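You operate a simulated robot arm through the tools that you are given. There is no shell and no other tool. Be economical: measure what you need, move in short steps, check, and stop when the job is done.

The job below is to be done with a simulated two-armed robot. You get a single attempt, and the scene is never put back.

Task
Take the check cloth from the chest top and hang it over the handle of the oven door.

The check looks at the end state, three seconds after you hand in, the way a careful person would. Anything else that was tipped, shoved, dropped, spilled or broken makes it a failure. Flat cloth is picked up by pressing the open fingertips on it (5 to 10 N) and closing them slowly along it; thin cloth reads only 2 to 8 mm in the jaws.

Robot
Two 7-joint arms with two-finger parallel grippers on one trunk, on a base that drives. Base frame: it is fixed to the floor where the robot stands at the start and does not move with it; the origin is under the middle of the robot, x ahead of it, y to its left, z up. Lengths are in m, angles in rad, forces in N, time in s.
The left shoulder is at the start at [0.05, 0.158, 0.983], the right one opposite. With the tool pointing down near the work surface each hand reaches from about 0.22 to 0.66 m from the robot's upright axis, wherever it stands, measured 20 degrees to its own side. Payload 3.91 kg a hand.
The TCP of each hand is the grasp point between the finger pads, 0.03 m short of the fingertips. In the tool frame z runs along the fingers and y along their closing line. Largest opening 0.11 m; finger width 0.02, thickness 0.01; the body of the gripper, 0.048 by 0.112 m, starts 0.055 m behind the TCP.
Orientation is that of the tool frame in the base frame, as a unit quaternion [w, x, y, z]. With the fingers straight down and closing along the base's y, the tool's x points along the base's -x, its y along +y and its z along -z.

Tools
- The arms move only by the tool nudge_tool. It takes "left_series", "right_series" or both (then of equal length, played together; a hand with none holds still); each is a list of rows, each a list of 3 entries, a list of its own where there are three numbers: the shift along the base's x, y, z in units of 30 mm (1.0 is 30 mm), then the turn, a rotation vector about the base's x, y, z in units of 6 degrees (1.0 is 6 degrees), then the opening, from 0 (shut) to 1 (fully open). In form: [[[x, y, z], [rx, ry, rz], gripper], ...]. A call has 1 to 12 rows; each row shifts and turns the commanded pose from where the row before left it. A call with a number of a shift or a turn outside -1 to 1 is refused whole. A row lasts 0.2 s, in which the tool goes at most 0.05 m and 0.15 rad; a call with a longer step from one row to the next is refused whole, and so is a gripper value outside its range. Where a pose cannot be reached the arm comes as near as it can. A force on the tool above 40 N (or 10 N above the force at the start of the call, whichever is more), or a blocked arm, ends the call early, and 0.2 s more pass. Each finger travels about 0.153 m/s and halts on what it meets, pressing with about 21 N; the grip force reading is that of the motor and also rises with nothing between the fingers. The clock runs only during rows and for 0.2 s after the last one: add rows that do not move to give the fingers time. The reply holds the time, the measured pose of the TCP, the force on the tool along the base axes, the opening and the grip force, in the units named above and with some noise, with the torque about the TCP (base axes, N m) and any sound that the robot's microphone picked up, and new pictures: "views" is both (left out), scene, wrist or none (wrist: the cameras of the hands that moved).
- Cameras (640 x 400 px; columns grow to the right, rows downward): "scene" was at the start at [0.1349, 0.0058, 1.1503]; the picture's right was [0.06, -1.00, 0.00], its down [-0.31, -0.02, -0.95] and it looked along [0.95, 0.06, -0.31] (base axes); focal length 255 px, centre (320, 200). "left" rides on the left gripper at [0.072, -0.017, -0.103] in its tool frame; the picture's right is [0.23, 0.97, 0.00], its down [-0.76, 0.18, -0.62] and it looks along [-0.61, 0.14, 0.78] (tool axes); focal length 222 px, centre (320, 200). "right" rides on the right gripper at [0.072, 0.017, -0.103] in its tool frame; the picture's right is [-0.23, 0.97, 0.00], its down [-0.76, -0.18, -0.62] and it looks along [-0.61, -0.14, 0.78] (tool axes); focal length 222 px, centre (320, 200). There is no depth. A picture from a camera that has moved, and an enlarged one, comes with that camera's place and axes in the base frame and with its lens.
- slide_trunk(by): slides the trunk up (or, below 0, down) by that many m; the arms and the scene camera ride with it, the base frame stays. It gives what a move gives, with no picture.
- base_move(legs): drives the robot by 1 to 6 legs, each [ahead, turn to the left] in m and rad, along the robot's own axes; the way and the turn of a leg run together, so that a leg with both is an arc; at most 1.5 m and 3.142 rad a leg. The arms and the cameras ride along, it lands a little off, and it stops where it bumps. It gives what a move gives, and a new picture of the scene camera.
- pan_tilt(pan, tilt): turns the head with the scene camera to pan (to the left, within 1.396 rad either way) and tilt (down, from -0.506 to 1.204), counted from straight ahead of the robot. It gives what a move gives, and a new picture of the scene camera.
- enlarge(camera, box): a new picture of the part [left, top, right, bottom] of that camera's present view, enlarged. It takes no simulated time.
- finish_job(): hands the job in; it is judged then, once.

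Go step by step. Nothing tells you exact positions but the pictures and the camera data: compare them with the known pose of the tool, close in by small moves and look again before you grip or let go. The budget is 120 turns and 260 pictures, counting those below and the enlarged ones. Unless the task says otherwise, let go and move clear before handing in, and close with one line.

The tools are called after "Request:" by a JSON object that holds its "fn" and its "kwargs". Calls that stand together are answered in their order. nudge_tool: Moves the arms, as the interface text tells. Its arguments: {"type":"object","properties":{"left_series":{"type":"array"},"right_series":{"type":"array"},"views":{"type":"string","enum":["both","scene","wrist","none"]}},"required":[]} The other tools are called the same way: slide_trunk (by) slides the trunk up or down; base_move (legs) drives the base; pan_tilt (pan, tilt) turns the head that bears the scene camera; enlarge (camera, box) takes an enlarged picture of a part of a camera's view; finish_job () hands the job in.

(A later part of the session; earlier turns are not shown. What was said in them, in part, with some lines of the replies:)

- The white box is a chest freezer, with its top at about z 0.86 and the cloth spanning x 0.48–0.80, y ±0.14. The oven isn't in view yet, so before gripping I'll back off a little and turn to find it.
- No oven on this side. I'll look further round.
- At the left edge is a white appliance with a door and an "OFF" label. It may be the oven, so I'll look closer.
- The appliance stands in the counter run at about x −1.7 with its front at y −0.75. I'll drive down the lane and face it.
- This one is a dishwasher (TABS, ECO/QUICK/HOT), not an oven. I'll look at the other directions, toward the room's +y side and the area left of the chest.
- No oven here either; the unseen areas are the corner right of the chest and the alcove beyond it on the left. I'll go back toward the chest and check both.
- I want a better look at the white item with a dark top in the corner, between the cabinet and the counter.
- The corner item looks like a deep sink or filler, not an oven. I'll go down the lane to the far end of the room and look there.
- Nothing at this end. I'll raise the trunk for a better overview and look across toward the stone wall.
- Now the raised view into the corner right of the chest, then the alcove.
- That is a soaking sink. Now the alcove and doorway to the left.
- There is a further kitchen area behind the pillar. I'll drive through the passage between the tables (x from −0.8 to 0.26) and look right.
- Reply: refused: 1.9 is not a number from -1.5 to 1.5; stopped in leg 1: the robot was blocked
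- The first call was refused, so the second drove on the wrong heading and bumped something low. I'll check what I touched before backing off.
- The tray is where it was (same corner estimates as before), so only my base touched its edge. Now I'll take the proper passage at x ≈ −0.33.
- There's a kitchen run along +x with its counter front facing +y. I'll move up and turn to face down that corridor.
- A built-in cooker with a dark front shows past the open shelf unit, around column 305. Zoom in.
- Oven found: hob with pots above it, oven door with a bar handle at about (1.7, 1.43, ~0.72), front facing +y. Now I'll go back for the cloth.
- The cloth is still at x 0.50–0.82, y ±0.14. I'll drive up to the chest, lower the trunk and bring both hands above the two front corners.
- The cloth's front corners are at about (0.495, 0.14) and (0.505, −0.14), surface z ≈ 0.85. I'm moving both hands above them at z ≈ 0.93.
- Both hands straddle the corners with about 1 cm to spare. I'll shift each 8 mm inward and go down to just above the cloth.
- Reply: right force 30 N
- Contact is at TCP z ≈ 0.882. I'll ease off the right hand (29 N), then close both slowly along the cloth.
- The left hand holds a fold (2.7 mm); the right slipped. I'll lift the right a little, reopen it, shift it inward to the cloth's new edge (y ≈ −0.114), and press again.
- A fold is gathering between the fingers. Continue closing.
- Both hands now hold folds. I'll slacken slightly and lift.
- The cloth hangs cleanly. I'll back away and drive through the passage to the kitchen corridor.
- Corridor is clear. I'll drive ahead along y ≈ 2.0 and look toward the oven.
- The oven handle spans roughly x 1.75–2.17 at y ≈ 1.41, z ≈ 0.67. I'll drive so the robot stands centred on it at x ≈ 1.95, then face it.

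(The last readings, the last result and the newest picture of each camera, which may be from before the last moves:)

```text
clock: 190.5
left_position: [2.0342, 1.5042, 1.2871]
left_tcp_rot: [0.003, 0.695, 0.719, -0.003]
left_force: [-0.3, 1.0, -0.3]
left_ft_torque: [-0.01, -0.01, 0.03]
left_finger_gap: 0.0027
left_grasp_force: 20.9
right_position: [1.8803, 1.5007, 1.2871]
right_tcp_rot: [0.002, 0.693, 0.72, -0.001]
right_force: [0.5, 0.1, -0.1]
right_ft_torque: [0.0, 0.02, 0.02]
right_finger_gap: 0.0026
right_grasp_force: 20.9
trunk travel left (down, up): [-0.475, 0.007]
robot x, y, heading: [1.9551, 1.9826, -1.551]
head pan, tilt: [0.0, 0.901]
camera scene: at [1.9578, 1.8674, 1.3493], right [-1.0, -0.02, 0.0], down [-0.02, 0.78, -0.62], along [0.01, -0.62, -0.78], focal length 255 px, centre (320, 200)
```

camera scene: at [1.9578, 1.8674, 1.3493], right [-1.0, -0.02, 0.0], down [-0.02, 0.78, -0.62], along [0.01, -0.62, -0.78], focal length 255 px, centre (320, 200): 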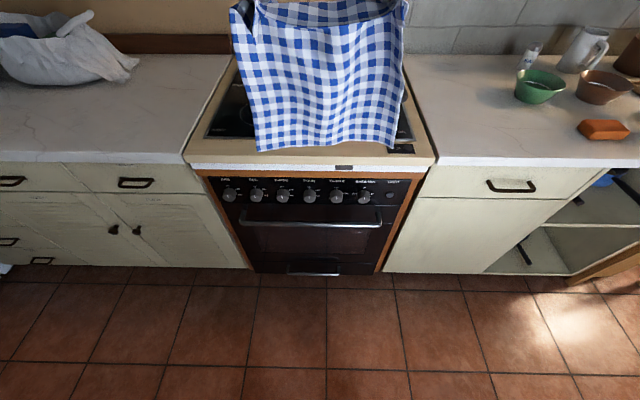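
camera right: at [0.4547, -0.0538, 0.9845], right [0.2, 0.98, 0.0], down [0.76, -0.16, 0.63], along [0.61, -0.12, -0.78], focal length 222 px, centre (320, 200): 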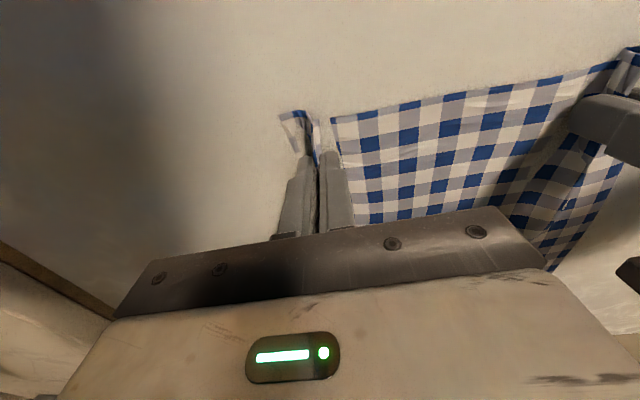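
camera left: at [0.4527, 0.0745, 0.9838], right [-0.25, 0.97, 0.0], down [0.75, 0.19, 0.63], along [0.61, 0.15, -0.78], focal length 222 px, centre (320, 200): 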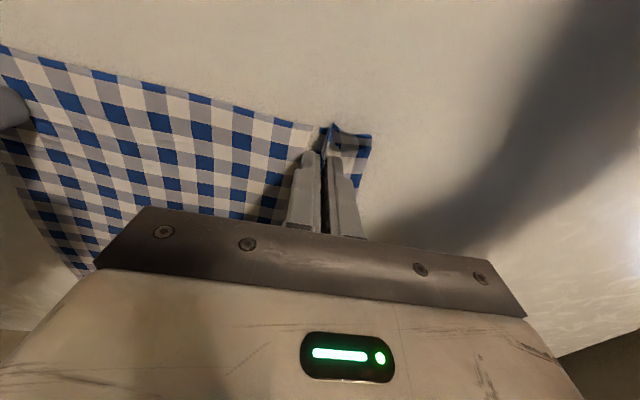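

I have a clear view of the handle. For its exact height I need parallax, so I'll back up 0.2 m and look again.

Request:
{"fn": "base_move", "kwargs": {"legs": [[-0.2, -0.02]]}}

Request:
{"fn": "enlarge", "kwargs": {"camera": "scene", "box": [200, 100, 440, 250]}}

```text
clock: 192.1
left_position: [2.0218, 1.702, 1.2874]
left_tcp_rot: [0.001, 0.703, 0.712, -0.003]
left_force: [0.7, -0.3, 0.0]
left_ft_torque: [-0.01, -0.01, 0.01]
left_finger_gap: 0.0026
left_grasp_force: 20.9
right_position: [1.869, 1.701, 1.288]
right_tcp_rot: [0.003, 0.701, 0.713, 0.0]
right_force: [0.0, 0.7, 0.0]
right_ft_torque: [-0.02, 0.0, 0.0]
right_finger_gap: 0.0025
right_grasp_force: 21.1
trunk travel left (down, up): [-0.475, 0.007]
robot x, y, heading: [1.9495, 2.1814, -1.572]
head pan, tilt: [0.0, 0.901]
camera scene: at [1.9533, 2.0663, 1.3494], right [-1.0, 0.0, 0.0], down [0.0, 0.78, -0.62], along [0.0, -0.62, -0.78], focal length 255 px, centre (320, 200)
```

scene: 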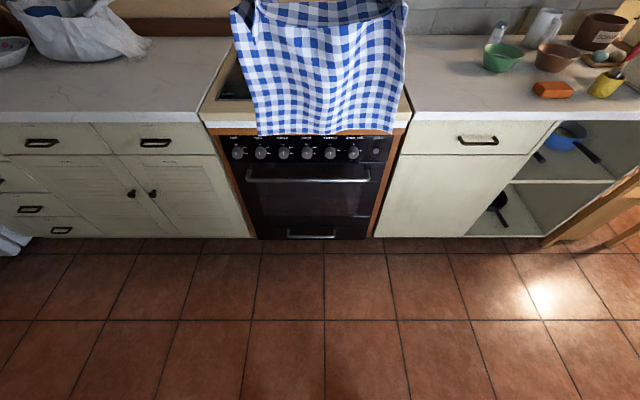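

```text
2.67 times, centred on (320, 175) of scene
camera zoom: at [1.9533, 2.0663, 1.3494], right [-1.0, 0.0, 0.0], down [0.0, 0.78, -0.62], along [0.0, -0.62, -0.78], focal length 681 px, centre (320, 267)
```

zoom: 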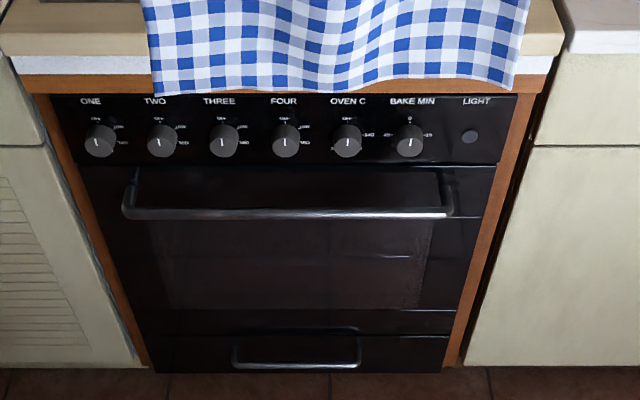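

From here the handle (y ≈ 1.39, z ≈ 0.63, x 1.76–2.24) looks almost level with the counter rim above it. How far it projects decides the draping method, so I'll take a side-on look along the counter front.

Request:
{"fn": "base_move", "kwargs": {"legs": [[0.15, 0], [0, 1.87], [-1.0, 0], [0, -0.3]]}}

Request:
{"fn": "slide_trunk", "kwargs": {"by": -0.25}}

Request:
{"fn": "pan_tilt", "kwargs": {"pan": -0.4, "tilt": 0.4}}

Request:
{"fn": "enlarge", "kwargs": {"camera": "scene", "box": [200, 80, 440, 250]}}

```text
clock: 203.8
left_position: [1.4734, 1.7997, 1.2875]
left_tcp_rot: [0.003, -0.01, 1.0, -0.001]
left_force: [-0.4, 0.1, 0.7]
left_ft_torque: [0.05, -0.01, 0.0]
left_finger_gap: 0.0027
left_grasp_force: 21.8
right_position: [1.4754, 1.6473, 1.288]
right_tcp_rot: [0.002, -0.014, 1.0, 0.001]
right_force: [0.8, 0.4, 0.3]
right_ft_torque: [0.03, 0.04, 0.0]
right_finger_gap: 0.0025
right_grasp_force: 20.8
trunk travel left (down, up): [-0.475, 0.007]
robot x, y, heading: [0.9936, 1.7256, 0.008]
head pan, tilt: [0.0, 0.901]
camera scene: at [1.1115, 1.7266, 1.3493], right [0.01, -1.0, 0.0], down [-0.78, -0.01, -0.62], along [0.62, 0.01, -0.78], focal length 255 px, centre (320, 200)
```

scene: 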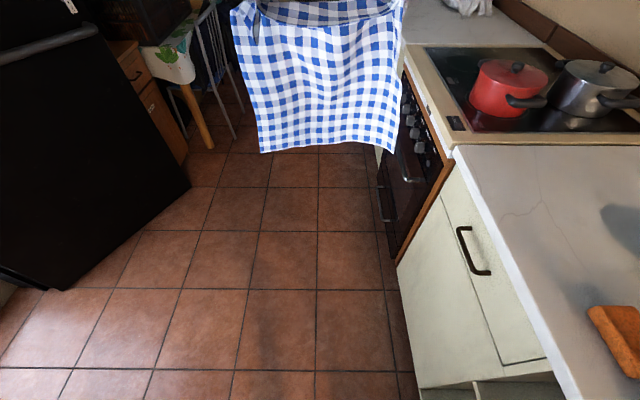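

```text
clock: 206.3
left_position: [1.4727, 1.8014, 1.0363]
left_tcp_rot: [0.004, -0.01, 1.0, -0.001]
left_force: [-0.3, -0.2, -0.3]
left_ft_torque: [0.02, 0.0, 0.02]
left_finger_gap: 0.0026
left_grasp_force: 21.0
right_position: [1.4752, 1.648, 1.0373]
right_tcp_rot: [0.002, -0.013, 1.0, 0.001]
right_force: [-0.6, -0.5, -0.8]
right_ft_torque: [-0.04, 0.01, -0.01]
right_finger_gap: 0.0024
right_grasp_force: 21.3
trunk travel left (down, up): [-0.225, 0.257]
robot x, y, heading: [0.9943, 1.7283, 0.014]
head pan, tilt: [0.0, 0.901]
```

```text
clock: 207.3
left_position: [1.4736, 1.7997, 1.0366]
left_tcp_rot: [0.003, -0.011, 1.0, -0.002]
left_force: [-0.8, -0.1, -0.1]
left_ft_torque: [0.03, 0.0, 0.01]
left_finger_gap: 0.0025
left_grasp_force: 21.5
right_position: [1.4757, 1.6478, 1.0363]
right_tcp_rot: [0.001, -0.013, 1.0, 0.001]
right_force: [-0.2, 0.4, -0.5]
right_ft_torque: [-0.01, 0.01, 0.04]
right_finger_gap: 0.0026
right_grasp_force: 21.3
trunk travel left (down, up): [-0.225, 0.257]
robot x, y, heading: [0.9967, 1.7252, 0.007]
head pan, tilt: [-0.4, 0.4]
camera scene: at [1.1217, 1.6914, 1.1422], right [-0.38, -0.93, 0.0], down [-0.36, 0.15, -0.92], along [0.85, -0.35, -0.39], focal length 255 px, centre (320, 200)
```

scene: 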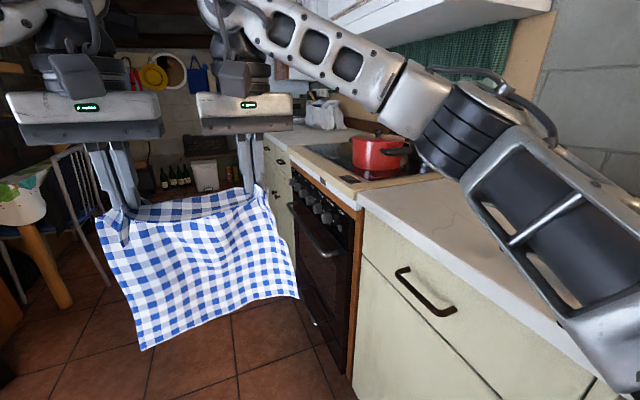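

```text
2.35 times, centred on (320, 165) of scene
camera zoom: at [1.1217, 1.6914, 1.1422], right [-0.38, -0.93, 0.0], down [-0.36, 0.15, -0.92], along [0.85, -0.35, -0.39], focal length 601 px, centre (320, 282)
```

zoom: 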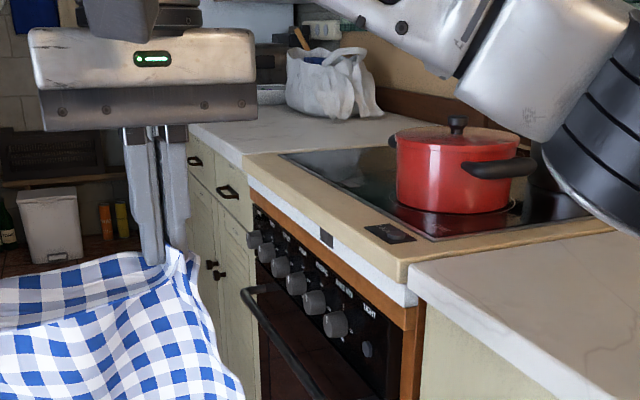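

The side view settles it: the bar sits about 3 cm further out than the hob rim, the knobs reach almost as far, and the bar-to-door gap is about 6 cm. I'll lower the free end into that gap from above, then bring the held edge over the front. First I return to face the oven, centred at x ≈ 2.0.

Request:
{"fn": "slide_trunk", "kwargs": {"by": 0.25}}

Request:
{"fn": "base_move", "kwargs": {"legs": [[0, 0.22], [1.03, 0], [0, -1.8]]}}

Request:
{"fn": "pan_tilt", "kwargs": {"pan": 0, "tilt": 0.9}}

```text
clock: 209.9
left_position: [1.474, 1.801, 1.2873]
left_tcp_rot: [0.003, -0.011, 1.0, 0.0]
left_force: [-0.3, -0.4, 0.9]
left_ft_torque: [0.01, 0.0, 0.0]
left_finger_gap: 0.0027
left_grasp_force: 21.1
right_position: [1.4749, 1.6472, 1.2877]
right_tcp_rot: [0.001, -0.014, 1.0, 0.001]
right_force: [0.0, 0.3, 0.0]
right_ft_torque: [0.02, -0.01, 0.05]
right_finger_gap: 0.0025
right_grasp_force: 21.2
trunk travel left (down, up): [-0.475, 0.007]
robot x, y, heading: [0.9935, 1.7268, 0.007]
head pan, tilt: [-0.4, 0.4]
```

```text
clock: 220.3
left_position: [2.0688, 1.4784, 1.2869]
left_tcp_rot: [0.002, 0.702, 0.712, -0.003]
left_force: [0.3, 0.1, -0.9]
left_ft_torque: [0.02, -0.02, 0.01]
left_finger_gap: 0.0026
left_grasp_force: 21.6
right_position: [1.915, 1.4787, 1.2865]
right_tcp_rot: [0.002, 0.701, 0.714, 0.0]
right_force: [0.1, 0.2, -0.4]
right_ft_torque: [-0.01, -0.02, 0.03]
right_finger_gap: 0.0024
right_grasp_force: 20.6
trunk travel left (down, up): [-0.475, 0.007]
robot x, y, heading: [2.0017, 1.9591, -1.575]
head pan, tilt: [-0.4, 0.4]
camera scene: at [1.9628, 1.8332, 1.3923], right [-0.92, 0.39, 0.0], down [0.15, 0.36, -0.92], along [-0.36, -0.85, -0.39], focal length 255 px, centre (320, 200)
```

scene: 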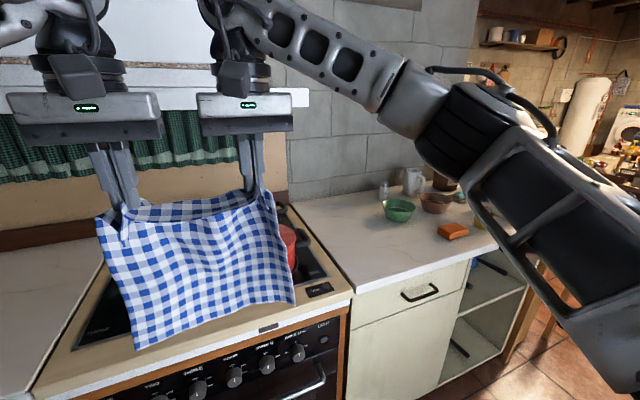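

```text
clock: 221.2
left_position: [2.0676, 1.4789, 1.2867]
left_tcp_rot: [0.001, 0.703, 0.712, -0.003]
left_force: [-0.4, 0.6, -0.1]
left_ft_torque: [0.01, 0.02, 0.04]
left_finger_gap: 0.0026
left_grasp_force: 20.6
right_position: [1.9142, 1.4783, 1.2871]
right_tcp_rot: [0.003, 0.7, 0.714, -0.001]
right_force: [0.3, -0.2, -0.4]
right_ft_torque: [0.04, -0.02, 0.02]
right_finger_gap: 0.0027
right_grasp_force: 20.9
trunk travel left (down, up): [-0.475, 0.007]
robot x, y, heading: [1.9975, 1.957, -1.568]
head pan, tilt: [0.0, 0.901]
camera scene: at [1.9989, 1.8431, 1.3494], right [-1.0, 0.0, 0.0], down [0.0, 0.78, -0.62], along [0.0, -0.62, -0.78], focal length 255 px, centre (320, 200)
```

scene: 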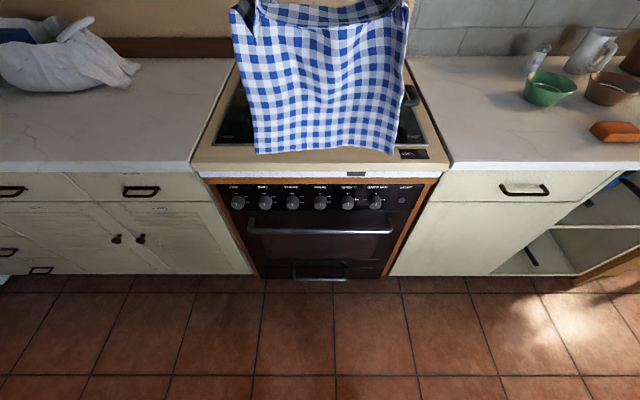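

The handle is centred under the cloth. I'll lower the trunk and bring the hands forward so the cloth hangs right at the rim plane.

Request:
{"fn": "slide_trunk", "kwargs": {"by": -0.15}}

Request:
{"fn": "nudge_tool", "kwargs": {"left_series": [[[0, -0.84, 0], [0, 0, 0], 0], [[0, -0.84, 0], [0, 0, 0], 0], [[0, -0.84, 0], [0, 0, 0], 0], [[0, -0.84, 0], [0, 0, 0], 0], [[0, 0, -0.8], [0, 0, 0], 0], [[0, 0, -0.8], [0, 0, 0], 0], [[0, 0, -0.8], [0, 0, 0], 0], [[0, 0, -0.8], [0, 0, 0], 0]], "right_series": [[[0, -0.84, 0], [0, 0, 0], 0], [[0, -0.84, 0], [0, 0, 0], 0], [[0, -0.84, 0], [0, 0, 0], 0], [[0, -0.84, 0], [0, 0, 0], 0], [[0, 0, -0.8], [0, 0, 0], 0], [[0, 0, -0.8], [0, 0, 0], 0], [[0, 0, -0.8], [0, 0, 0], 0], [[0, 0, -0.8], [0, 0, 0], 0]], "views": "scene"}}

```text
clock: 223.0
left_position: [2.0688, 1.4792, 1.1365]
left_tcp_rot: [0.002, 0.702, 0.712, -0.003]
left_force: [-0.3, 0.3, 0.7]
left_ft_torque: [-0.02, -0.01, 0.0]
left_finger_gap: 0.0023
left_grasp_force: 20.9
right_position: [1.9149, 1.4777, 1.137]
right_tcp_rot: [0.001, 0.7, 0.714, 0.0]
right_force: [-0.2, -0.4, -0.5]
right_ft_torque: [0.0, 0.01, -0.01]
right_finger_gap: 0.0023
right_grasp_force: 20.6
trunk travel left (down, up): [-0.325, 0.157]
robot x, y, heading: [1.9982, 1.9592, -1.57]
head pan, tilt: [0.0, 0.901]
```

```text
clock: 224.8
left_position: [2.0692, 1.3937, 1.0371]
left_tcp_rot: [0.002, 0.702, 0.712, -0.003]
left_force: [-1.0, 0.1, -0.3]
left_ft_torque: [0.02, 0.05, 0.0]
left_finger_gap: 0.0027
left_grasp_force: 21.4
left hand out of reach, approached as far as the arm can: row 4
right_position: [1.9106, 1.3901, 1.0362]
right_tcp_rot: [0.002, 0.701, 0.713, -0.001]
right_force: [0.5, -0.1, 0.8]
right_ft_torque: [0.02, -0.08, 0.02]
right_finger_gap: 0.0025
right_grasp_force: 21.3
right hand out of reach, approached as far as the arm can: row 4
trunk travel left (down, up): [-0.325, 0.157]
robot x, y, heading: [1.9979, 1.9615, -1.571]
head pan, tilt: [0.0, 0.901]
camera scene: at [1.999, 1.8428, 1.1993], right [-1.0, 0.0, 0.0], down [0.0, 0.78, -0.62], along [0.0, -0.62, -0.78], focal length 255 px, centre (320, 200)
```

scene: 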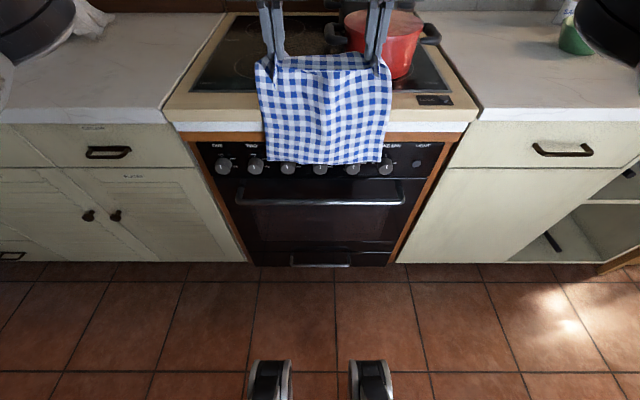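

I'm at the reach limit, so I'll bring the hands back a bit, move the base closer, and zoom on the bar to refine its position.

Request:
{"fn": "enlarge", "kwargs": {"camera": "scene", "box": [190, 50, 450, 215]}}

Request:
{"fn": "nudge_tool", "kwargs": {"left_series": [[[0, 0.9, 0], [0, 0, 0], 0], [[0, 0.9, 0], [0, 0, 0], 0], [[0, 0.4, 0], [0, 0, 0], 0]], "right_series": [[[0.1, 0.9, 0], [0, 0, 0], 0], [[0, 0.9, 0], [0, 0, 0], 0], [[0, 0.4, 0], [0, 0, 0], 0]], "views": "none"}}

Request:
{"fn": "base_move", "kwargs": {"legs": [[0.1, 0]]}}

Request:
{"fn": "enlarge", "kwargs": {"camera": "scene", "box": [190, 50, 450, 215]}}

```text
2.42 times, centred on (320, 132) of scene
camera zoom: at [1.999, 1.8428, 1.1993], right [-1.0, 0.0, 0.0], down [0.0, 0.78, -0.62], along [0.0, -0.62, -0.78], focal length 619 px, centre (320, 364)
```

zoom: 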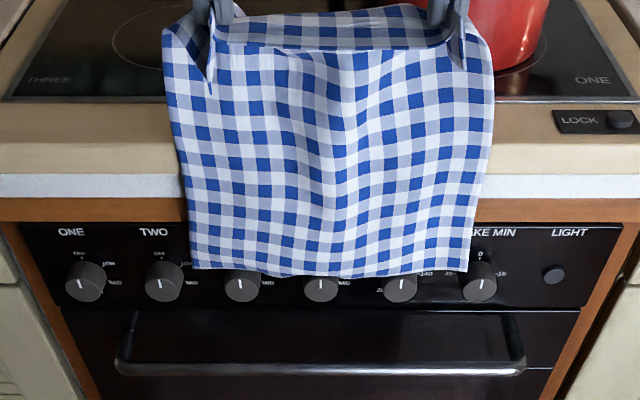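

```text
clock: 225.6
left_position: [2.0703, 1.4611, 1.0379]
left_tcp_rot: [0.002, 0.702, 0.712, -0.003]
left_force: [-1.1, 0.4, -0.6]
left_ft_torque: [0.0, 0.01, 0.02]
left_finger_gap: 0.0023
left_grasp_force: 21.2
right_position: [1.9143, 1.4559, 1.0358]
right_tcp_rot: [0.002, 0.7, 0.714, -0.001]
right_force: [-0.2, -0.1, 0.1]
right_ft_torque: [0.01, -0.01, 0.02]
right_finger_gap: 0.0022
right_grasp_force: 20.8
trunk travel left (down, up): [-0.325, 0.157]
robot x, y, heading: [1.9969, 1.9595, -1.566]
head pan, tilt: [0.0, 0.901]
```

```text
clock: 226.7
left_position: [2.0701, 1.36, 1.0386]
left_tcp_rot: [0.001, 0.702, 0.712, -0.002]
left_force: [-0.7, 0.4, -0.5]
left_ft_torque: [-0.02, 0.03, -0.03]
left_finger_gap: 0.003
left_grasp_force: 20.9
right_position: [1.9159, 1.3566, 1.0364]
right_tcp_rot: [0.001, 0.701, 0.713, 0.0]
right_force: [-0.4, -0.3, -0.3]
right_ft_torque: [0.0, 0.02, 0.03]
right_finger_gap: 0.0024
right_grasp_force: 20.7
trunk travel left (down, up): [-0.325, 0.157]
robot x, y, heading: [1.9997, 1.8597, -1.567]
head pan, tilt: [0.0, 0.901]
camera scene: at [1.9993, 1.7434, 1.1992], right [-1.0, 0.0, 0.0], down [0.0, 0.78, -0.62], along [0.0, -0.62, -0.78], focal length 255 px, centre (320, 200)
```

scene: 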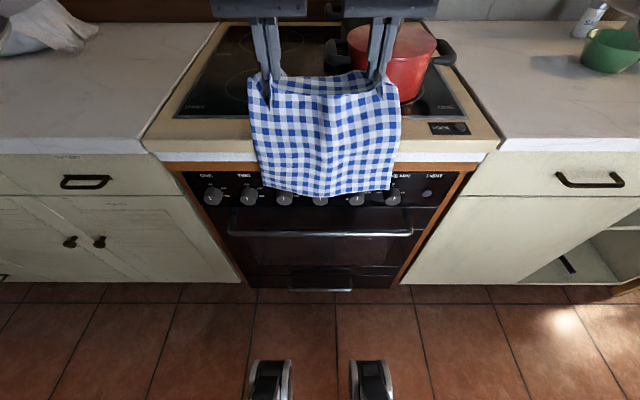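

```text
2.42 times, centred on (320, 132) of scene
camera zoom: at [1.9993, 1.7434, 1.1992], right [-1.0, 0.0, 0.0], down [0.0, 0.78, -0.62], along [0.0, -0.62, -0.78], focal length 619 px, centre (320, 364)
```

zoom: 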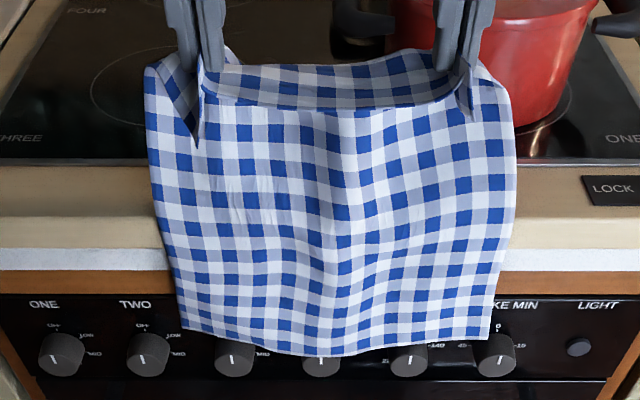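

Refined: bar at y ≈ 1.41, z ≈ 0.648; rim at y ≈ 1.372; so cloth hanging at the rim should drop behind the bar. I'm lowering until the hem is just above bar level.

Request:
{"fn": "nudge_tool", "kwargs": {"left_series": [[[0, 0.4, -0.6], [0, 0, 0], 0], [[0, 0, -0.8], [0, 0, 0], 0], [[0, 0, -0.8], [0, 0, 0], 0], [[0, 0, -0.6], [0, 0, 0], 0], [[0, 0, 0], [0, 0, 0], 0], [[0, 0, 0], [0, 0, 0], 0]], "right_series": [[[0, 0.5, -0.6], [0, 0, 0], 0], [[0, 0, -0.8], [0, 0, 0], 0], [[0, 0, -0.8], [0, 0, 0], 0], [[0, 0, -0.6], [0, 0, 0], 0], [[0, 0, 0], [0, 0, 0], 0], [[0, 0, 0], [0, 0, 0], 0]], "views": "none"}}

Request:
{"fn": "enlarge", "kwargs": {"camera": "scene", "box": [190, 90, 450, 255]}}

```text
clock: 228.1
left_position: [2.0705, 1.3732, 0.9531]
left_tcp_rot: [0.002, 0.702, 0.712, -0.003]
left_force: [-0.8, 0.3, 0.3]
left_ft_torque: [0.02, 0.01, 0.02]
left_finger_gap: 0.0025
left_grasp_force: 20.5
right_position: [1.9149, 1.3719, 0.9512]
right_tcp_rot: [0.002, 0.701, 0.714, -0.001]
right_force: [0.5, -0.3, 0.1]
right_ft_torque: [0.0, 0.01, 0.02]
right_finger_gap: 0.0027
right_grasp_force: 20.4
trunk travel left (down, up): [-0.325, 0.157]
robot x, y, heading: [1.9978, 1.8562, -1.57]
head pan, tilt: [0.0, 0.901]
```

```text
2.42 times, centred on (320, 172) of scene
camera zoom: at [1.9993, 1.744, 1.1993], right [-1.0, 0.0, 0.0], down [0.0, 0.78, -0.62], along [0.0, -0.62, -0.78], focal length 619 px, centre (320, 267)
```

zoom: 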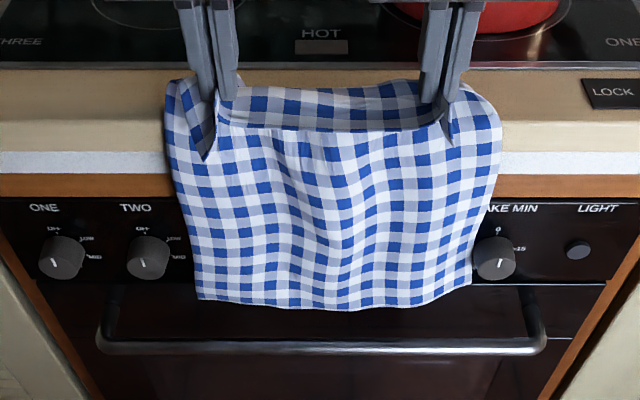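

Request:
{"fn": "nudge_tool", "kwargs": {"left_series": [[[0, 0, -0.45], [0, 0, 0], 0], [[0, 0, -0.45], [0, 0, 0], 0], [[0, 0, 0], [0, 0, 0], 0], [[0, 0, 0], [0, 0, 0], 0]], "right_series": [[[0, 0, -0.45], [0, 0, 0], 0], [[0, 0, -0.45], [0, 0, 0], 0], [[0, 0, 0], [0, 0, 0], 0], [[0, 0, 0], [0, 0, 0], 0]], "views": "none"}}

Request:
{"fn": "enlarge", "kwargs": {"camera": "scene", "box": [190, 90, 450, 255]}}

```text
clock: 229.1
left_position: [2.0686, 1.374, 0.9316]
left_tcp_rot: [0.004, 0.702, 0.713, -0.008]
left_force: [-0.6, -4.4, 29.1]
left_ft_torque: [-0.31, -0.05, -0.05]
left_finger_gap: 0.0023
left_grasp_force: 20.8
right_position: [1.9157, 1.3729, 0.9325]
right_tcp_rot: [0.008, 0.7, 0.714, -0.003]
right_force: [-2.2, -5.2, 35.4]
right_ft_torque: [-0.29, 0.21, 0.05]
right_finger_gap: 0.0025
right_grasp_force: 21.2
trunk travel left (down, up): [-0.325, 0.157]
robot x, y, heading: [1.9986, 1.8616, -1.566]
head pan, tilt: [0.0, 0.901]
```

```text
2.42 times, centred on (320, 172) of scene
camera zoom: at [1.999, 1.7477, 1.2005], right [-1.0, 0.0, 0.0], down [0.0, 0.78, -0.62], along [0.0, -0.62, -0.78], focal length 619 px, centre (320, 267)
```

zoom: 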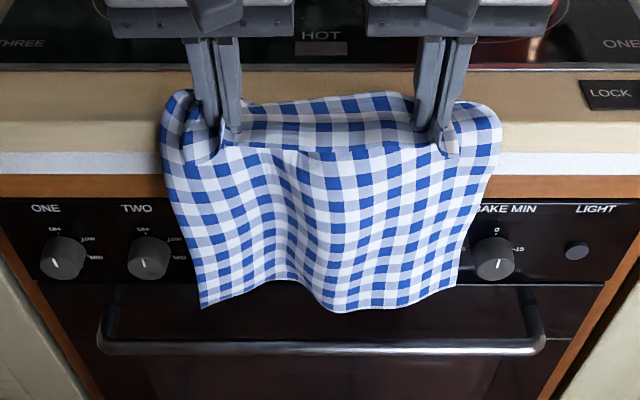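

The fingertips met the hob rim (top z ≈ 0.90). I'll lift, move out past the rim edge to y ≈ 1.415, and lower there.

Request:
{"fn": "nudge_tool", "kwargs": {"left_series": [[[0, 0, 0.8], [0, 0, 0], 0], [[0, 0.7, 0.3], [0, 0, 0], 0], [[0, 0.7, 0], [0, 0, 0], 0], [[0, 0, 0], [0, 0, 0], 0], [[0, 0, -0.5], [0, 0, 0], 0], [[0, 0, -0.5], [0, 0, 0], 0], [[0, 0, 0], [0, 0, 0], 0]], "right_series": [[[0, 0, 0.8], [0, 0, 0], 0], [[0, 0.7, 0.3], [0, 0, 0], 0], [[0, 0.7, 0], [0, 0, 0], 0], [[0, 0, 0], [0, 0, 0], 0], [[0, 0, -0.5], [0, 0, 0], 0], [[0, 0, -0.5], [0, 0, 0], 0], [[0, 0, 0], [0, 0, 0], 0]], "views": "none"}}

Request:
{"fn": "enlarge", "kwargs": {"camera": "scene", "box": [190, 90, 450, 255]}}

```text
clock: 230.7
left_position: [2.0711, 1.4153, 0.93]
left_tcp_rot: [0.003, 0.702, 0.712, -0.003]
left_force: [-0.4, -0.8, -0.7]
left_ft_torque: [0.01, 0.0, 0.03]
left_finger_gap: 0.0026
left_grasp_force: 21.0
right_position: [1.9155, 1.414, 0.9289]
right_tcp_rot: [0.002, 0.7, 0.714, -0.001]
right_force: [0.2, 0.3, -0.1]
right_ft_torque: [-0.03, -0.03, 0.0]
right_finger_gap: 0.0023
right_grasp_force: 20.9
trunk travel left (down, up): [-0.325, 0.157]
robot x, y, heading: [1.9978, 1.8606, -1.568]
head pan, tilt: [0.0, 0.901]
```

```text
2.42 times, centred on (320, 172) of scene
camera zoom: at [1.9993, 1.744, 1.1993], right [-1.0, 0.0, 0.0], down [0.0, 0.78, -0.62], along [0.0, -0.62, -0.78], focal length 619 px, centre (320, 267)
```

zoom: 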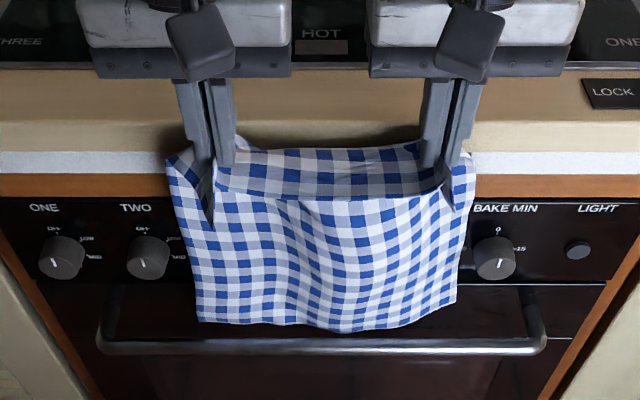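

No contact here. Continue lowering and watch whether the hem goes behind the bar.

Request:
{"fn": "nudge_tool", "kwargs": {"left_series": [[[0, 0, -0.5], [0, 0, 0], 0], [[0, 0, -0.5], [0, 0, 0], 0], [[0, 0, 0], [0, 0, 0], 0]], "right_series": [[[0, 0, -0.5], [0, 0, 0], 0], [[0, 0, -0.5], [0, 0, 0], 0], [[0, 0, 0], [0, 0, 0], 0]], "views": "none"}}

Request:
{"fn": "enlarge", "kwargs": {"camera": "scene", "box": [190, 90, 450, 255]}}

```text
clock: 231.5
left_position: [2.0706, 1.4157, 0.899]
left_tcp_rot: [0.002, 0.702, 0.712, -0.002]
left_force: [0.2, 0.0, 0.7]
left_ft_torque: [0.01, 0.0, 0.02]
left_finger_gap: 0.0027
left_grasp_force: 20.8
right_position: [1.9148, 1.4147, 0.8982]
right_tcp_rot: [0.001, 0.7, 0.714, -0.001]
right_force: [0.1, -0.1, -0.3]
right_ft_torque: [-0.05, 0.01, 0.02]
right_finger_gap: 0.0024
right_grasp_force: 21.6
trunk travel left (down, up): [-0.325, 0.157]
robot x, y, heading: [1.9958, 1.8614, -1.569]
head pan, tilt: [0.0, 0.901]
```

```text
2.42 times, centred on (320, 172) of scene
camera zoom: at [1.9993, 1.744, 1.1993], right [-1.0, 0.0, 0.0], down [0.0, 0.78, -0.62], along [0.0, -0.62, -0.78], focal length 619 px, centre (320, 267)
```

zoom: 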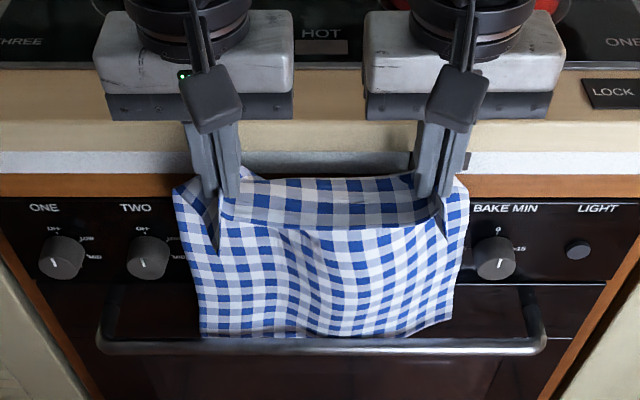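

Request:
{"fn": "enlarge", "kwargs": {"camera": "scene", "box": [260, 200, 390, 245]}}

Request:
{"fn": "nudge_tool", "kwargs": {"left_series": [[[0, 0, -0.6], [0, 0, 0], 0], [[0, 0, 0], [0, 0, 0], 0]], "right_series": [[[0, 0, -0.6], [0, 0, 0], 0], [[0, 0, 0], [0, 0, 0], 0]], "views": "none"}}

Request:
{"fn": "enlarge", "kwargs": {"camera": "scene", "box": [220, 150, 420, 270]}}

```text
4.92 times, centred on (325, 222) of scene
camera zoom: at [1.9993, 1.744, 1.1993], right [-1.0, 0.0, 0.0], down [0.0, 0.78, -0.62], along [0.0, -0.62, -0.78], focal length 1257 px, centre (295, 89)
```

zoom: 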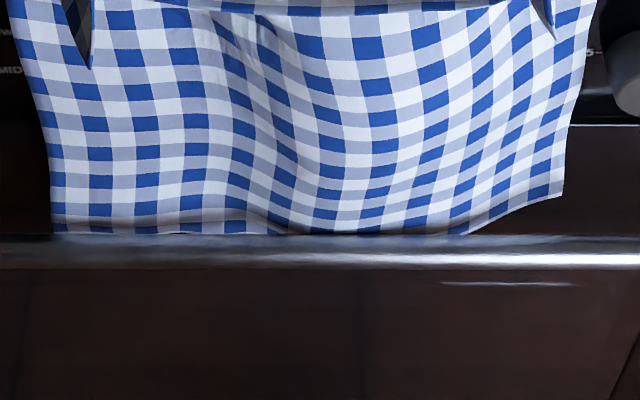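

```text
clock: 232.1
left_position: [2.0705, 1.4155, 0.8809]
left_tcp_rot: [0.002, 0.702, 0.712, -0.004]
left_force: [0.7, -0.4, 0.0]
left_ft_torque: [0.04, 0.0, 0.02]
left_finger_gap: 0.0026
left_grasp_force: 20.6
right_position: [1.9146, 1.4126, 0.8811]
right_tcp_rot: [0.002, 0.701, 0.714, -0.001]
right_force: [-0.2, 1.0, 0.0]
right_ft_torque: [0.0, 0.02, 0.0]
right_finger_gap: 0.0024
right_grasp_force: 21.0
trunk travel left (down, up): [-0.325, 0.157]
robot x, y, heading: [1.9945, 1.8611, -1.574]
head pan, tilt: [0.0, 0.901]
```

```text
3.20 times, centred on (320, 210) of scene
camera zoom: at [1.9993, 1.7439, 1.1993], right [-1.0, 0.0, 0.0], down [0.0, 0.78, -0.62], along [0.0, -0.62, -0.78], focal length 817 px, centre (320, 168)
```

zoom: 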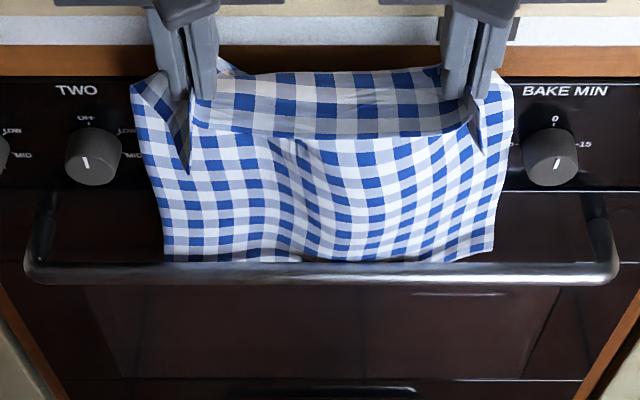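

The bar is drawn in front of the cloth; the hem appears to be going behind it. I'll lower further to confirm it emerges below the bar.

Request:
{"fn": "nudge_tool", "kwargs": {"left_series": [[[0, 0, -0.7], [0, 0, 0], 0], [[0, 0, -0.7], [0, 0, 0], 0], [[0, 0, 0], [0, 0, 0], 0]], "right_series": [[[0, 0, -0.7], [0, 0, 0], 0], [[0, 0, -0.7], [0, 0, 0], 0], [[0, 0, 0], [0, 0, 0], 0]], "views": "none"}}

Request:
{"fn": "enlarge", "kwargs": {"camera": "scene", "box": [220, 150, 420, 270]}}

```text
clock: 232.9
left_position: [2.0718, 1.4156, 0.8399]
left_tcp_rot: [0.003, 0.701, 0.713, -0.004]
left_force: [-0.1, 1.4, 1.8]
left_ft_torque: [-0.12, 0.05, 0.04]
left_finger_gap: 0.0027
left_grasp_force: 21.1
right_position: [1.9153, 1.4132, 0.8409]
right_tcp_rot: [0.004, 0.701, 0.713, -0.003]
right_force: [-3.1, 0.6, 13.6]
right_ft_torque: [-0.61, 0.05, -0.05]
right_finger_gap: 0.0025
right_grasp_force: 21.1
trunk travel left (down, up): [-0.325, 0.157]
robot x, y, heading: [1.9953, 1.8636, -1.569]
head pan, tilt: [0.0, 0.901]
```

```text
3.20 times, centred on (320, 210) of scene
camera zoom: at [1.9992, 1.7452, 1.1997], right [-1.0, 0.0, 0.0], down [0.0, 0.78, -0.62], along [0.0, -0.62, -0.78], focal length 817 px, centre (320, 168)
```

zoom: 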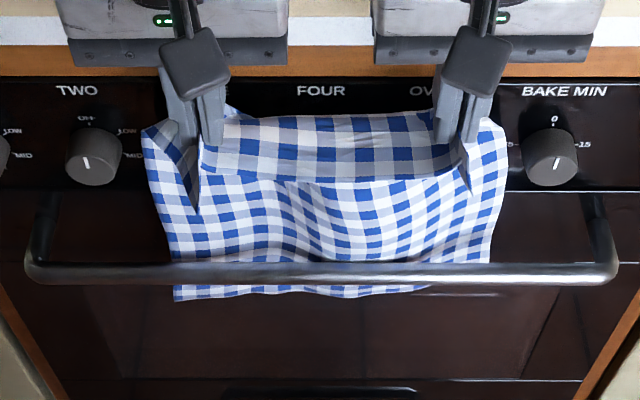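

The hem is behind the bar and shows beneath it. The right hand's body touches the rim, so I'll move both hands outward and over the bar toward the front.

Request:
{"fn": "nudge_tool", "kwargs": {"left_series": [[[0, 0.5, 0.2], [0, 0, 0], 0], [[0, 0.5, 0], [0, 0, 0], 0], [[0, 0.5, -0.4], [0, 0, 0], 0], [[0, 0.8, -0.6], [0, 0, 0], 0], [[0, 0.8, -0.8], [0, 0, 0], 0], [[0, 0, 0], [0, 0, 0], 0]], "right_series": [[[0, 0.5, 0.2], [0, 0, 0], 0], [[0, 0.5, 0], [0, 0, 0], 0], [[0, 0.5, -0.4], [0, 0, 0], 0], [[0, 0.8, -0.6], [0, 0, 0], 0], [[0, 0.8, -0.8], [0, 0, 0], 0], [[0, 0, 0], [0, 0, 0], 0]], "views": "scene"}}

```text
clock: 234.3
left_position: [2.0706, 1.5091, 0.7918]
left_tcp_rot: [0.002, 0.702, 0.713, -0.004]
left_force: [0.8, -0.7, 0.9]
left_ft_torque: [0.02, -0.03, 0.03]
left_finger_gap: 0.0028
left_grasp_force: 21.1
right_position: [1.9139, 1.507, 0.7901]
right_tcp_rot: [0.002, 0.7, 0.714, 0.0]
right_force: [0.1, 0.4, 0.5]
right_ft_torque: [0.0, -0.01, 0.04]
right_finger_gap: 0.0026
right_grasp_force: 20.8
trunk travel left (down, up): [-0.325, 0.157]
robot x, y, heading: [1.9987, 1.86, -1.567]
head pan, tilt: [0.0, 0.901]
camera scene: at [1.9993, 1.744, 1.1993], right [-1.0, 0.0, 0.0], down [0.0, 0.78, -0.62], along [0.0, -0.62, -0.78], focal length 255 px, centre (320, 200)
```

scene: 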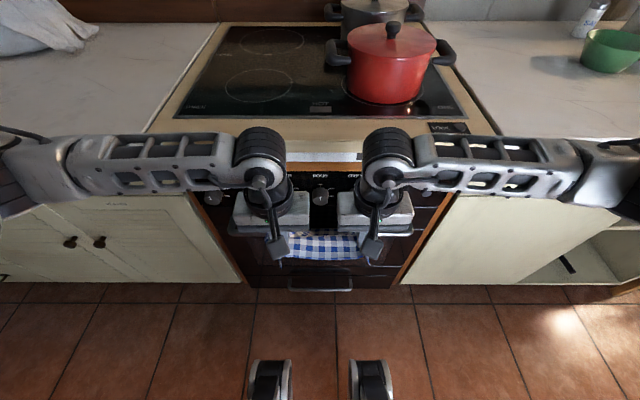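

Request:
{"fn": "nudge_tool", "kwargs": {"left_series": [[[0, 0.2, -0.9], [0, 0, 0], 0], [[0, 0, -0.9], [0, 0, 0], 0], [[0, 0, -0.9], [0, 0, 0], 0], [[0, 0, -0.9], [0, 0, 0], 0], [[0, 0, 0], [0, 0, 0], 0]], "right_series": [[[0, 0.2, -0.9], [0, 0, 0], 0], [[0, 0, -0.9], [0, 0, 0], 0], [[0, 0, -0.9], [0, 0, 0], 0], [[0, 0, -0.9], [0, 0, 0], 0], [[0, 0, 0], [0, 0, 0], 0]], "views": "both"}}

```text
clock: 235.5
left_position: [2.0697, 1.5145, 0.6829]
left_tcp_rot: [0.002, 0.702, 0.713, -0.003]
left_force: [0.5, -0.2, 0.6]
left_ft_torque: [-0.02, 0.02, 0.02]
left_finger_gap: 0.0024
left_grasp_force: 20.7
right_position: [1.9157, 1.512, 0.6817]
right_tcp_rot: [0.001, 0.7, 0.714, -0.001]
right_force: [-0.9, -0.5, 0.7]
right_ft_torque: [-0.02, -0.02, 0.03]
right_finger_gap: 0.0026
right_grasp_force: 20.6
trunk travel left (down, up): [-0.325, 0.157]
robot x, y, heading: [1.9966, 1.8596, -1.571]
head pan, tilt: [0.0, 0.901]
camera scene: at [1.9993, 1.7439, 1.1993], right [-1.0, 0.0, 0.0], down [0.0, 0.78, -0.62], along [0.0, -0.62, -0.78], focal length 255 px, centre (320, 200)
camera right: at [1.9305, 1.5852, 0.7852], right [0.98, -0.21, 0.0], down [-0.16, -0.76, 0.63], along [-0.13, -0.61, -0.78], focal length 222 px, centre (320, 200)
camera left: at [2.0526, 1.5867, 0.7855], right [0.97, 0.24, 0.0], down [0.19, -0.75, 0.63], along [0.15, -0.61, -0.78], focal length 222 px, centre (320, 200)
```

scene: 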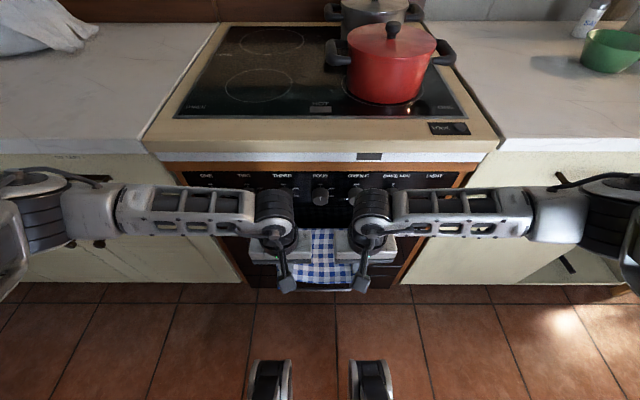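
right: 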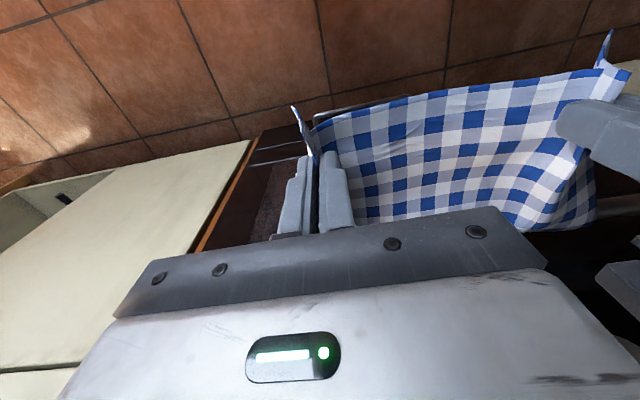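
left: 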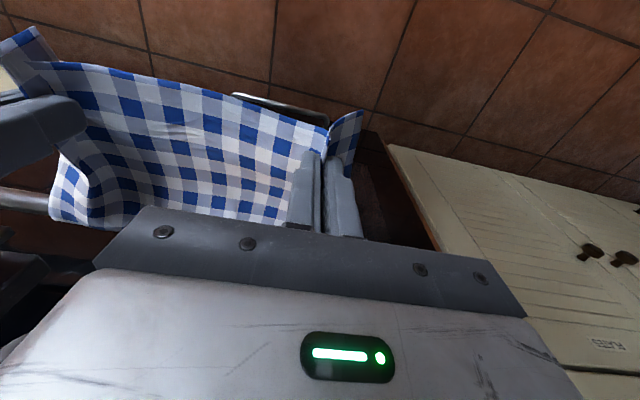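

The cloth wraps over the bar toward the hands. I'll lower and bring them in close to the front, then look before releasing.

Request:
{"fn": "nudge_tool", "kwargs": {"left_series": [[[0, -0.3, -0.8], [0, 0, 0], 0], [[0, -0.5, -0.8], [0, 0, 0], 0], [[0, -0.5, -0.8], [0, 0, 0], 0], [[0, 0, -0.4], [0, 0, 0], 0], [[0, 0, 0], [0, 0, 0], 0]], "right_series": [[[0, -0.3, -0.8], [0, 0, 0], 0], [[0, -0.5, -0.8], [0, 0, 0], 0], [[0, -0.5, -0.8], [0, 0, 0], 0], [[0, 0, -0.4], [0, 0, 0], 0], [[0, 0, 0], [0, 0, 0], 0]], "views": "both"}}

```text
clock: 236.7
left_position: [2.0708, 1.475, 0.5994]
left_tcp_rot: [0.002, 0.702, 0.712, -0.003]
left_force: [-0.2, 0.1, -0.2]
left_ft_torque: [-0.01, 0.03, 0.03]
left_finger_gap: 0.0026
left_grasp_force: 21.0
right_position: [1.9154, 1.4738, 0.5975]
right_tcp_rot: [0.002, 0.701, 0.713, 0.0]
right_force: [-0.6, 0.5, -0.6]
right_ft_torque: [-0.01, 0.01, 0.0]
right_finger_gap: 0.0023
right_grasp_force: 20.7
trunk travel left (down, up): [-0.325, 0.157]
robot x, y, heading: [1.9981, 1.8578, -1.571]
head pan, tilt: [0.0, 0.901]
camera scene: at [1.9993, 1.744, 1.1993], right [-1.0, 0.0, 0.0], down [0.0, 0.78, -0.62], along [0.0, -0.62, -0.78], focal length 255 px, centre (320, 200)
camera right: at [1.9298, 1.5464, 0.701], right [0.98, -0.21, 0.0], down [-0.16, -0.76, 0.63], along [-0.13, -0.61, -0.78], focal length 222 px, centre (320, 200)
camera left: at [2.053, 1.5474, 0.7013], right [0.97, 0.24, 0.0], down [0.19, -0.75, 0.63], along [0.15, -0.61, -0.78], focal length 222 px, centre (320, 200)
```

scene: 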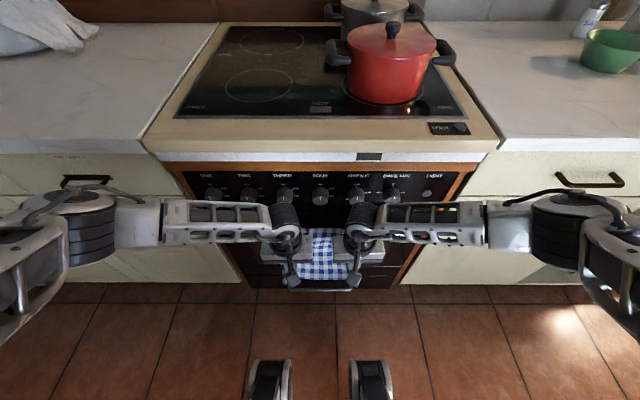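
right: 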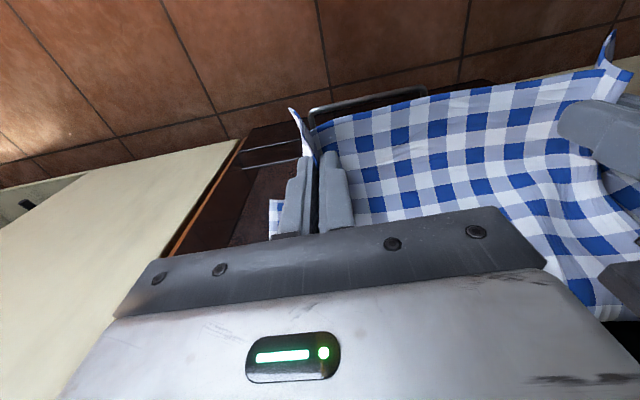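
left: 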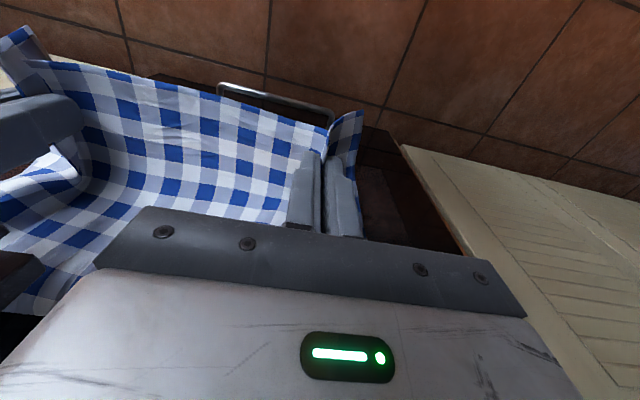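

The drape looks balanced, with about 13 cm on each side of the bar. I'll open the fingers gently, wait, then retreat straight back toward the robot.

Request:
{"fn": "nudge_tool", "kwargs": {"left_series": [[[0, 0, 0], [0, 0, 0], 0.1], [[0, 0, 0], [0, 0, 0], 0.2], [[0, 0, 0], [0, 0, 0], 0.3], [[0, 0, 0], [0, 0, 0], 0.4], [[0, 0, 0], [0, 0, 0], 0.4], [[0, 0, 0], [0, 0, 0], 0.4]], "right_series": [[[0, 0, 0], [0, 0, 0], 0.1], [[0, 0, 0], [0, 0, 0], 0.2], [[0, 0, 0], [0, 0, 0], 0.3], [[0, 0, 0], [0, 0, 0], 0.4], [[0, 0, 0], [0, 0, 0], 0.4], [[0, 0, 0], [0, 0, 0], 0.4]], "views": "wrist"}}

```text
clock: 238.1
left_position: [2.0706, 1.4737, 0.5999]
left_tcp_rot: [0.001, 0.702, 0.712, -0.003]
left_force: [-1.0, 1.0, 0.1]
left_ft_torque: [-0.01, -0.02, -0.01]
left_finger_gap: 0.0441
left_grasp_force: 0.1
right_position: [1.9143, 1.4738, 0.599]
right_tcp_rot: [0.002, 0.701, 0.713, 0.0]
right_force: [0.2, 0.5, -0.9]
right_ft_torque: [0.0, 0.0, 0.0]
right_finger_gap: 0.0437
right_grasp_force: 0.1
trunk travel left (down, up): [-0.325, 0.157]
robot x, y, heading: [2.0026, 1.858, -1.568]
head pan, tilt: [0.0, 0.901]
camera right: at [1.9297, 1.5463, 0.7012], right [0.98, -0.21, 0.0], down [-0.16, -0.76, 0.63], along [-0.13, -0.61, -0.78], focal length 222 px, centre (320, 200)
camera left: at [2.0531, 1.5473, 0.7016], right [0.97, 0.24, 0.0], down [0.19, -0.75, 0.63], along [0.15, -0.61, -0.78], focal length 222 px, centre (320, 200)
```

right: 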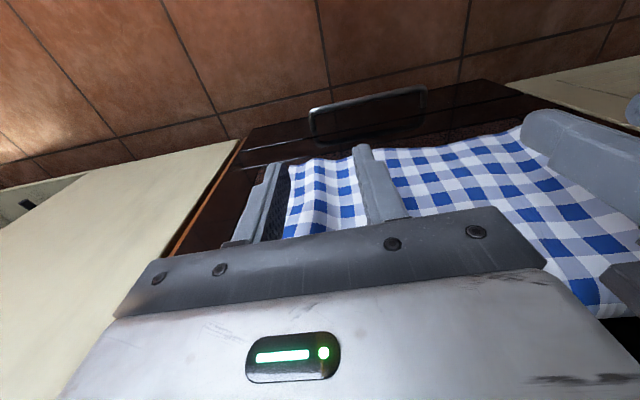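
left: 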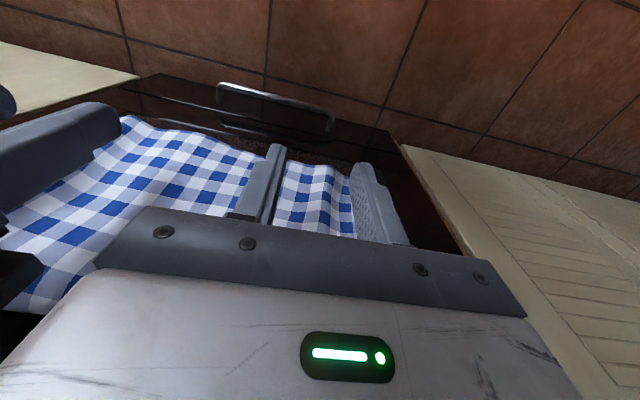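

Released; the cloth hangs on the bar clear of the fingers. I'll back the whole robot straight away.

Request:
{"fn": "base_move", "kwargs": {"legs": [[-0.25, 0]]}}

Request:
{"fn": "nudge_tool", "kwargs": {"left_series": [[[0.5, 0, 1], [0, 0, 0], 0.4], [[0.5, 0, 1], [0, 0, 0], 0.4], [[0.5, 0, 1], [0, 0, 0], 0.4], [[0.5, 0, 1], [0, 0, 0], 0.4], [[0.5, 0, 1], [0, 0, 0], 0.4], [[0.5, 0, 1], [0, 0, 0], 0.4], [[0.5, 0, 1], [0, 0, 0], 0.4], [[0.5, 0, 1], [0, 0, 0], 0.4]], "right_series": [[[-0.5, 0, 1], [0, 0, 0], 0.4], [[-0.5, 0, 1], [0, 0, 0], 0.4], [[-0.5, 0, 1], [0, 0, 0], 0.4], [[-0.5, 0, 1], [0, 0, 0], 0.4], [[-0.5, 0, 1], [0, 0, 0], 0.4], [[-0.5, 0, 1], [0, 0, 0], 0.4], [[-0.5, 0, 1], [0, 0, 0], 0.4], [[-0.5, 0, 1], [0, 0, 0], 0.4]], "views": "scene"}}

Request:
{"fn": "enlarge", "kwargs": {"camera": "scene", "box": [200, 100, 440, 250]}}

```text
clock: 239.9
left_position: [2.0691, 1.723, 0.5991]
left_tcp_rot: [0.001, 0.702, 0.712, -0.003]
left_force: [0.1, -0.5, 0.4]
left_ft_torque: [-0.01, 0.01, -0.01]
left_finger_gap: 0.0441
left_grasp_force: 0.1
right_position: [1.9142, 1.7208, 0.5985]
right_tcp_rot: [0.001, 0.699, 0.715, -0.001]
right_force: [0.1, 0.1, -0.8]
right_ft_torque: [0.0, 0.02, -0.02]
right_finger_gap: 0.0441
right_grasp_force: 0.1
trunk travel left (down, up): [-0.325, 0.157]
robot x, y, heading: [1.9982, 2.108, -1.568]
head pan, tilt: [0.0, 0.901]
camera scene: at [1.9986, 1.9917, 1.1993], right [-1.0, 0.0, 0.0], down [0.0, 0.78, -0.62], along [0.0, -0.62, -0.78], focal length 255 px, centre (320, 200)
```

scene: 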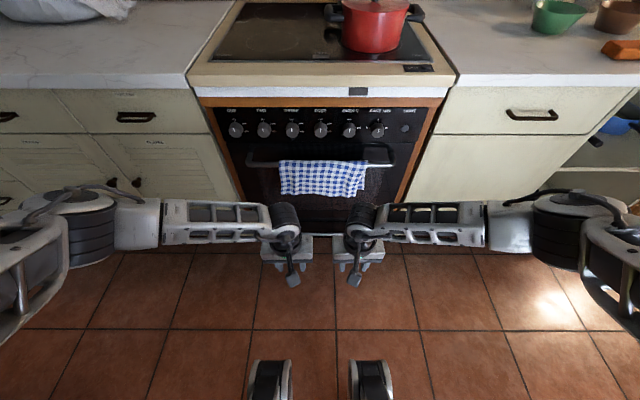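

```text
clock: 241.7
left_position: [2.1923, 1.7226, 0.8414]
left_tcp_rot: [0.002, 0.701, 0.713, -0.003]
left_force: [0.0, -0.5, 1.1]
left_ft_torque: [-0.03, 0.03, 0.0]
left_finger_gap: 0.0442
left_grasp_force: 0.0
right_position: [1.7937, 1.7213, 0.8389]
right_tcp_rot: [0.002, 0.7, 0.715, -0.001]
right_force: [-0.1, 0.0, 0.9]
right_ft_torque: [0.02, 0.0, -0.01]
right_finger_gap: 0.0439
right_grasp_force: 0.1
trunk travel left (down, up): [-0.325, 0.157]
robot x, y, heading: [1.9939, 2.1081, -1.569]
head pan, tilt: [0.0, 0.901]
camera scene: at [1.9986, 1.9917, 1.1993], right [-1.0, 0.0, 0.0], down [0.0, 0.78, -0.62], along [0.0, -0.62, -0.78], focal length 255 px, centre (320, 200)
```

scene: 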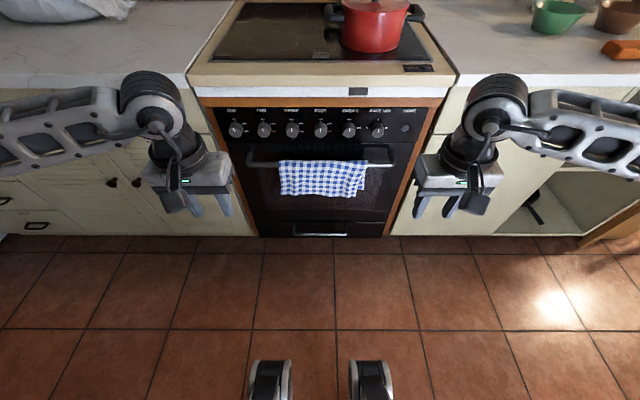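

```text
2.67 times, centred on (320, 175) of scene
camera zoom: at [1.9986, 1.9917, 1.1993], right [-1.0, 0.0, 0.0], down [0.0, 0.78, -0.62], along [0.0, -0.62, -0.78], focal length 681 px, centre (320, 267)
```

zoom: 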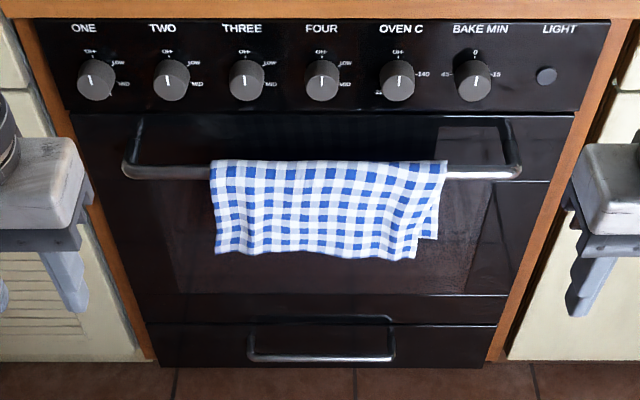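

The cloth hangs neatly and evenly over the oven door handle. The knobs and pots are as they were and both hands are clear, so I'm handing in.

Request:
{"fn": "finish_job", "kwargs": {}}

```text
The job is handed in.
```

The check cloth now hangs over the oven door handle, and the job is handed in; while I was searching for the oven the base bumped the low tray beside the chest, which my position estimates show did not move.
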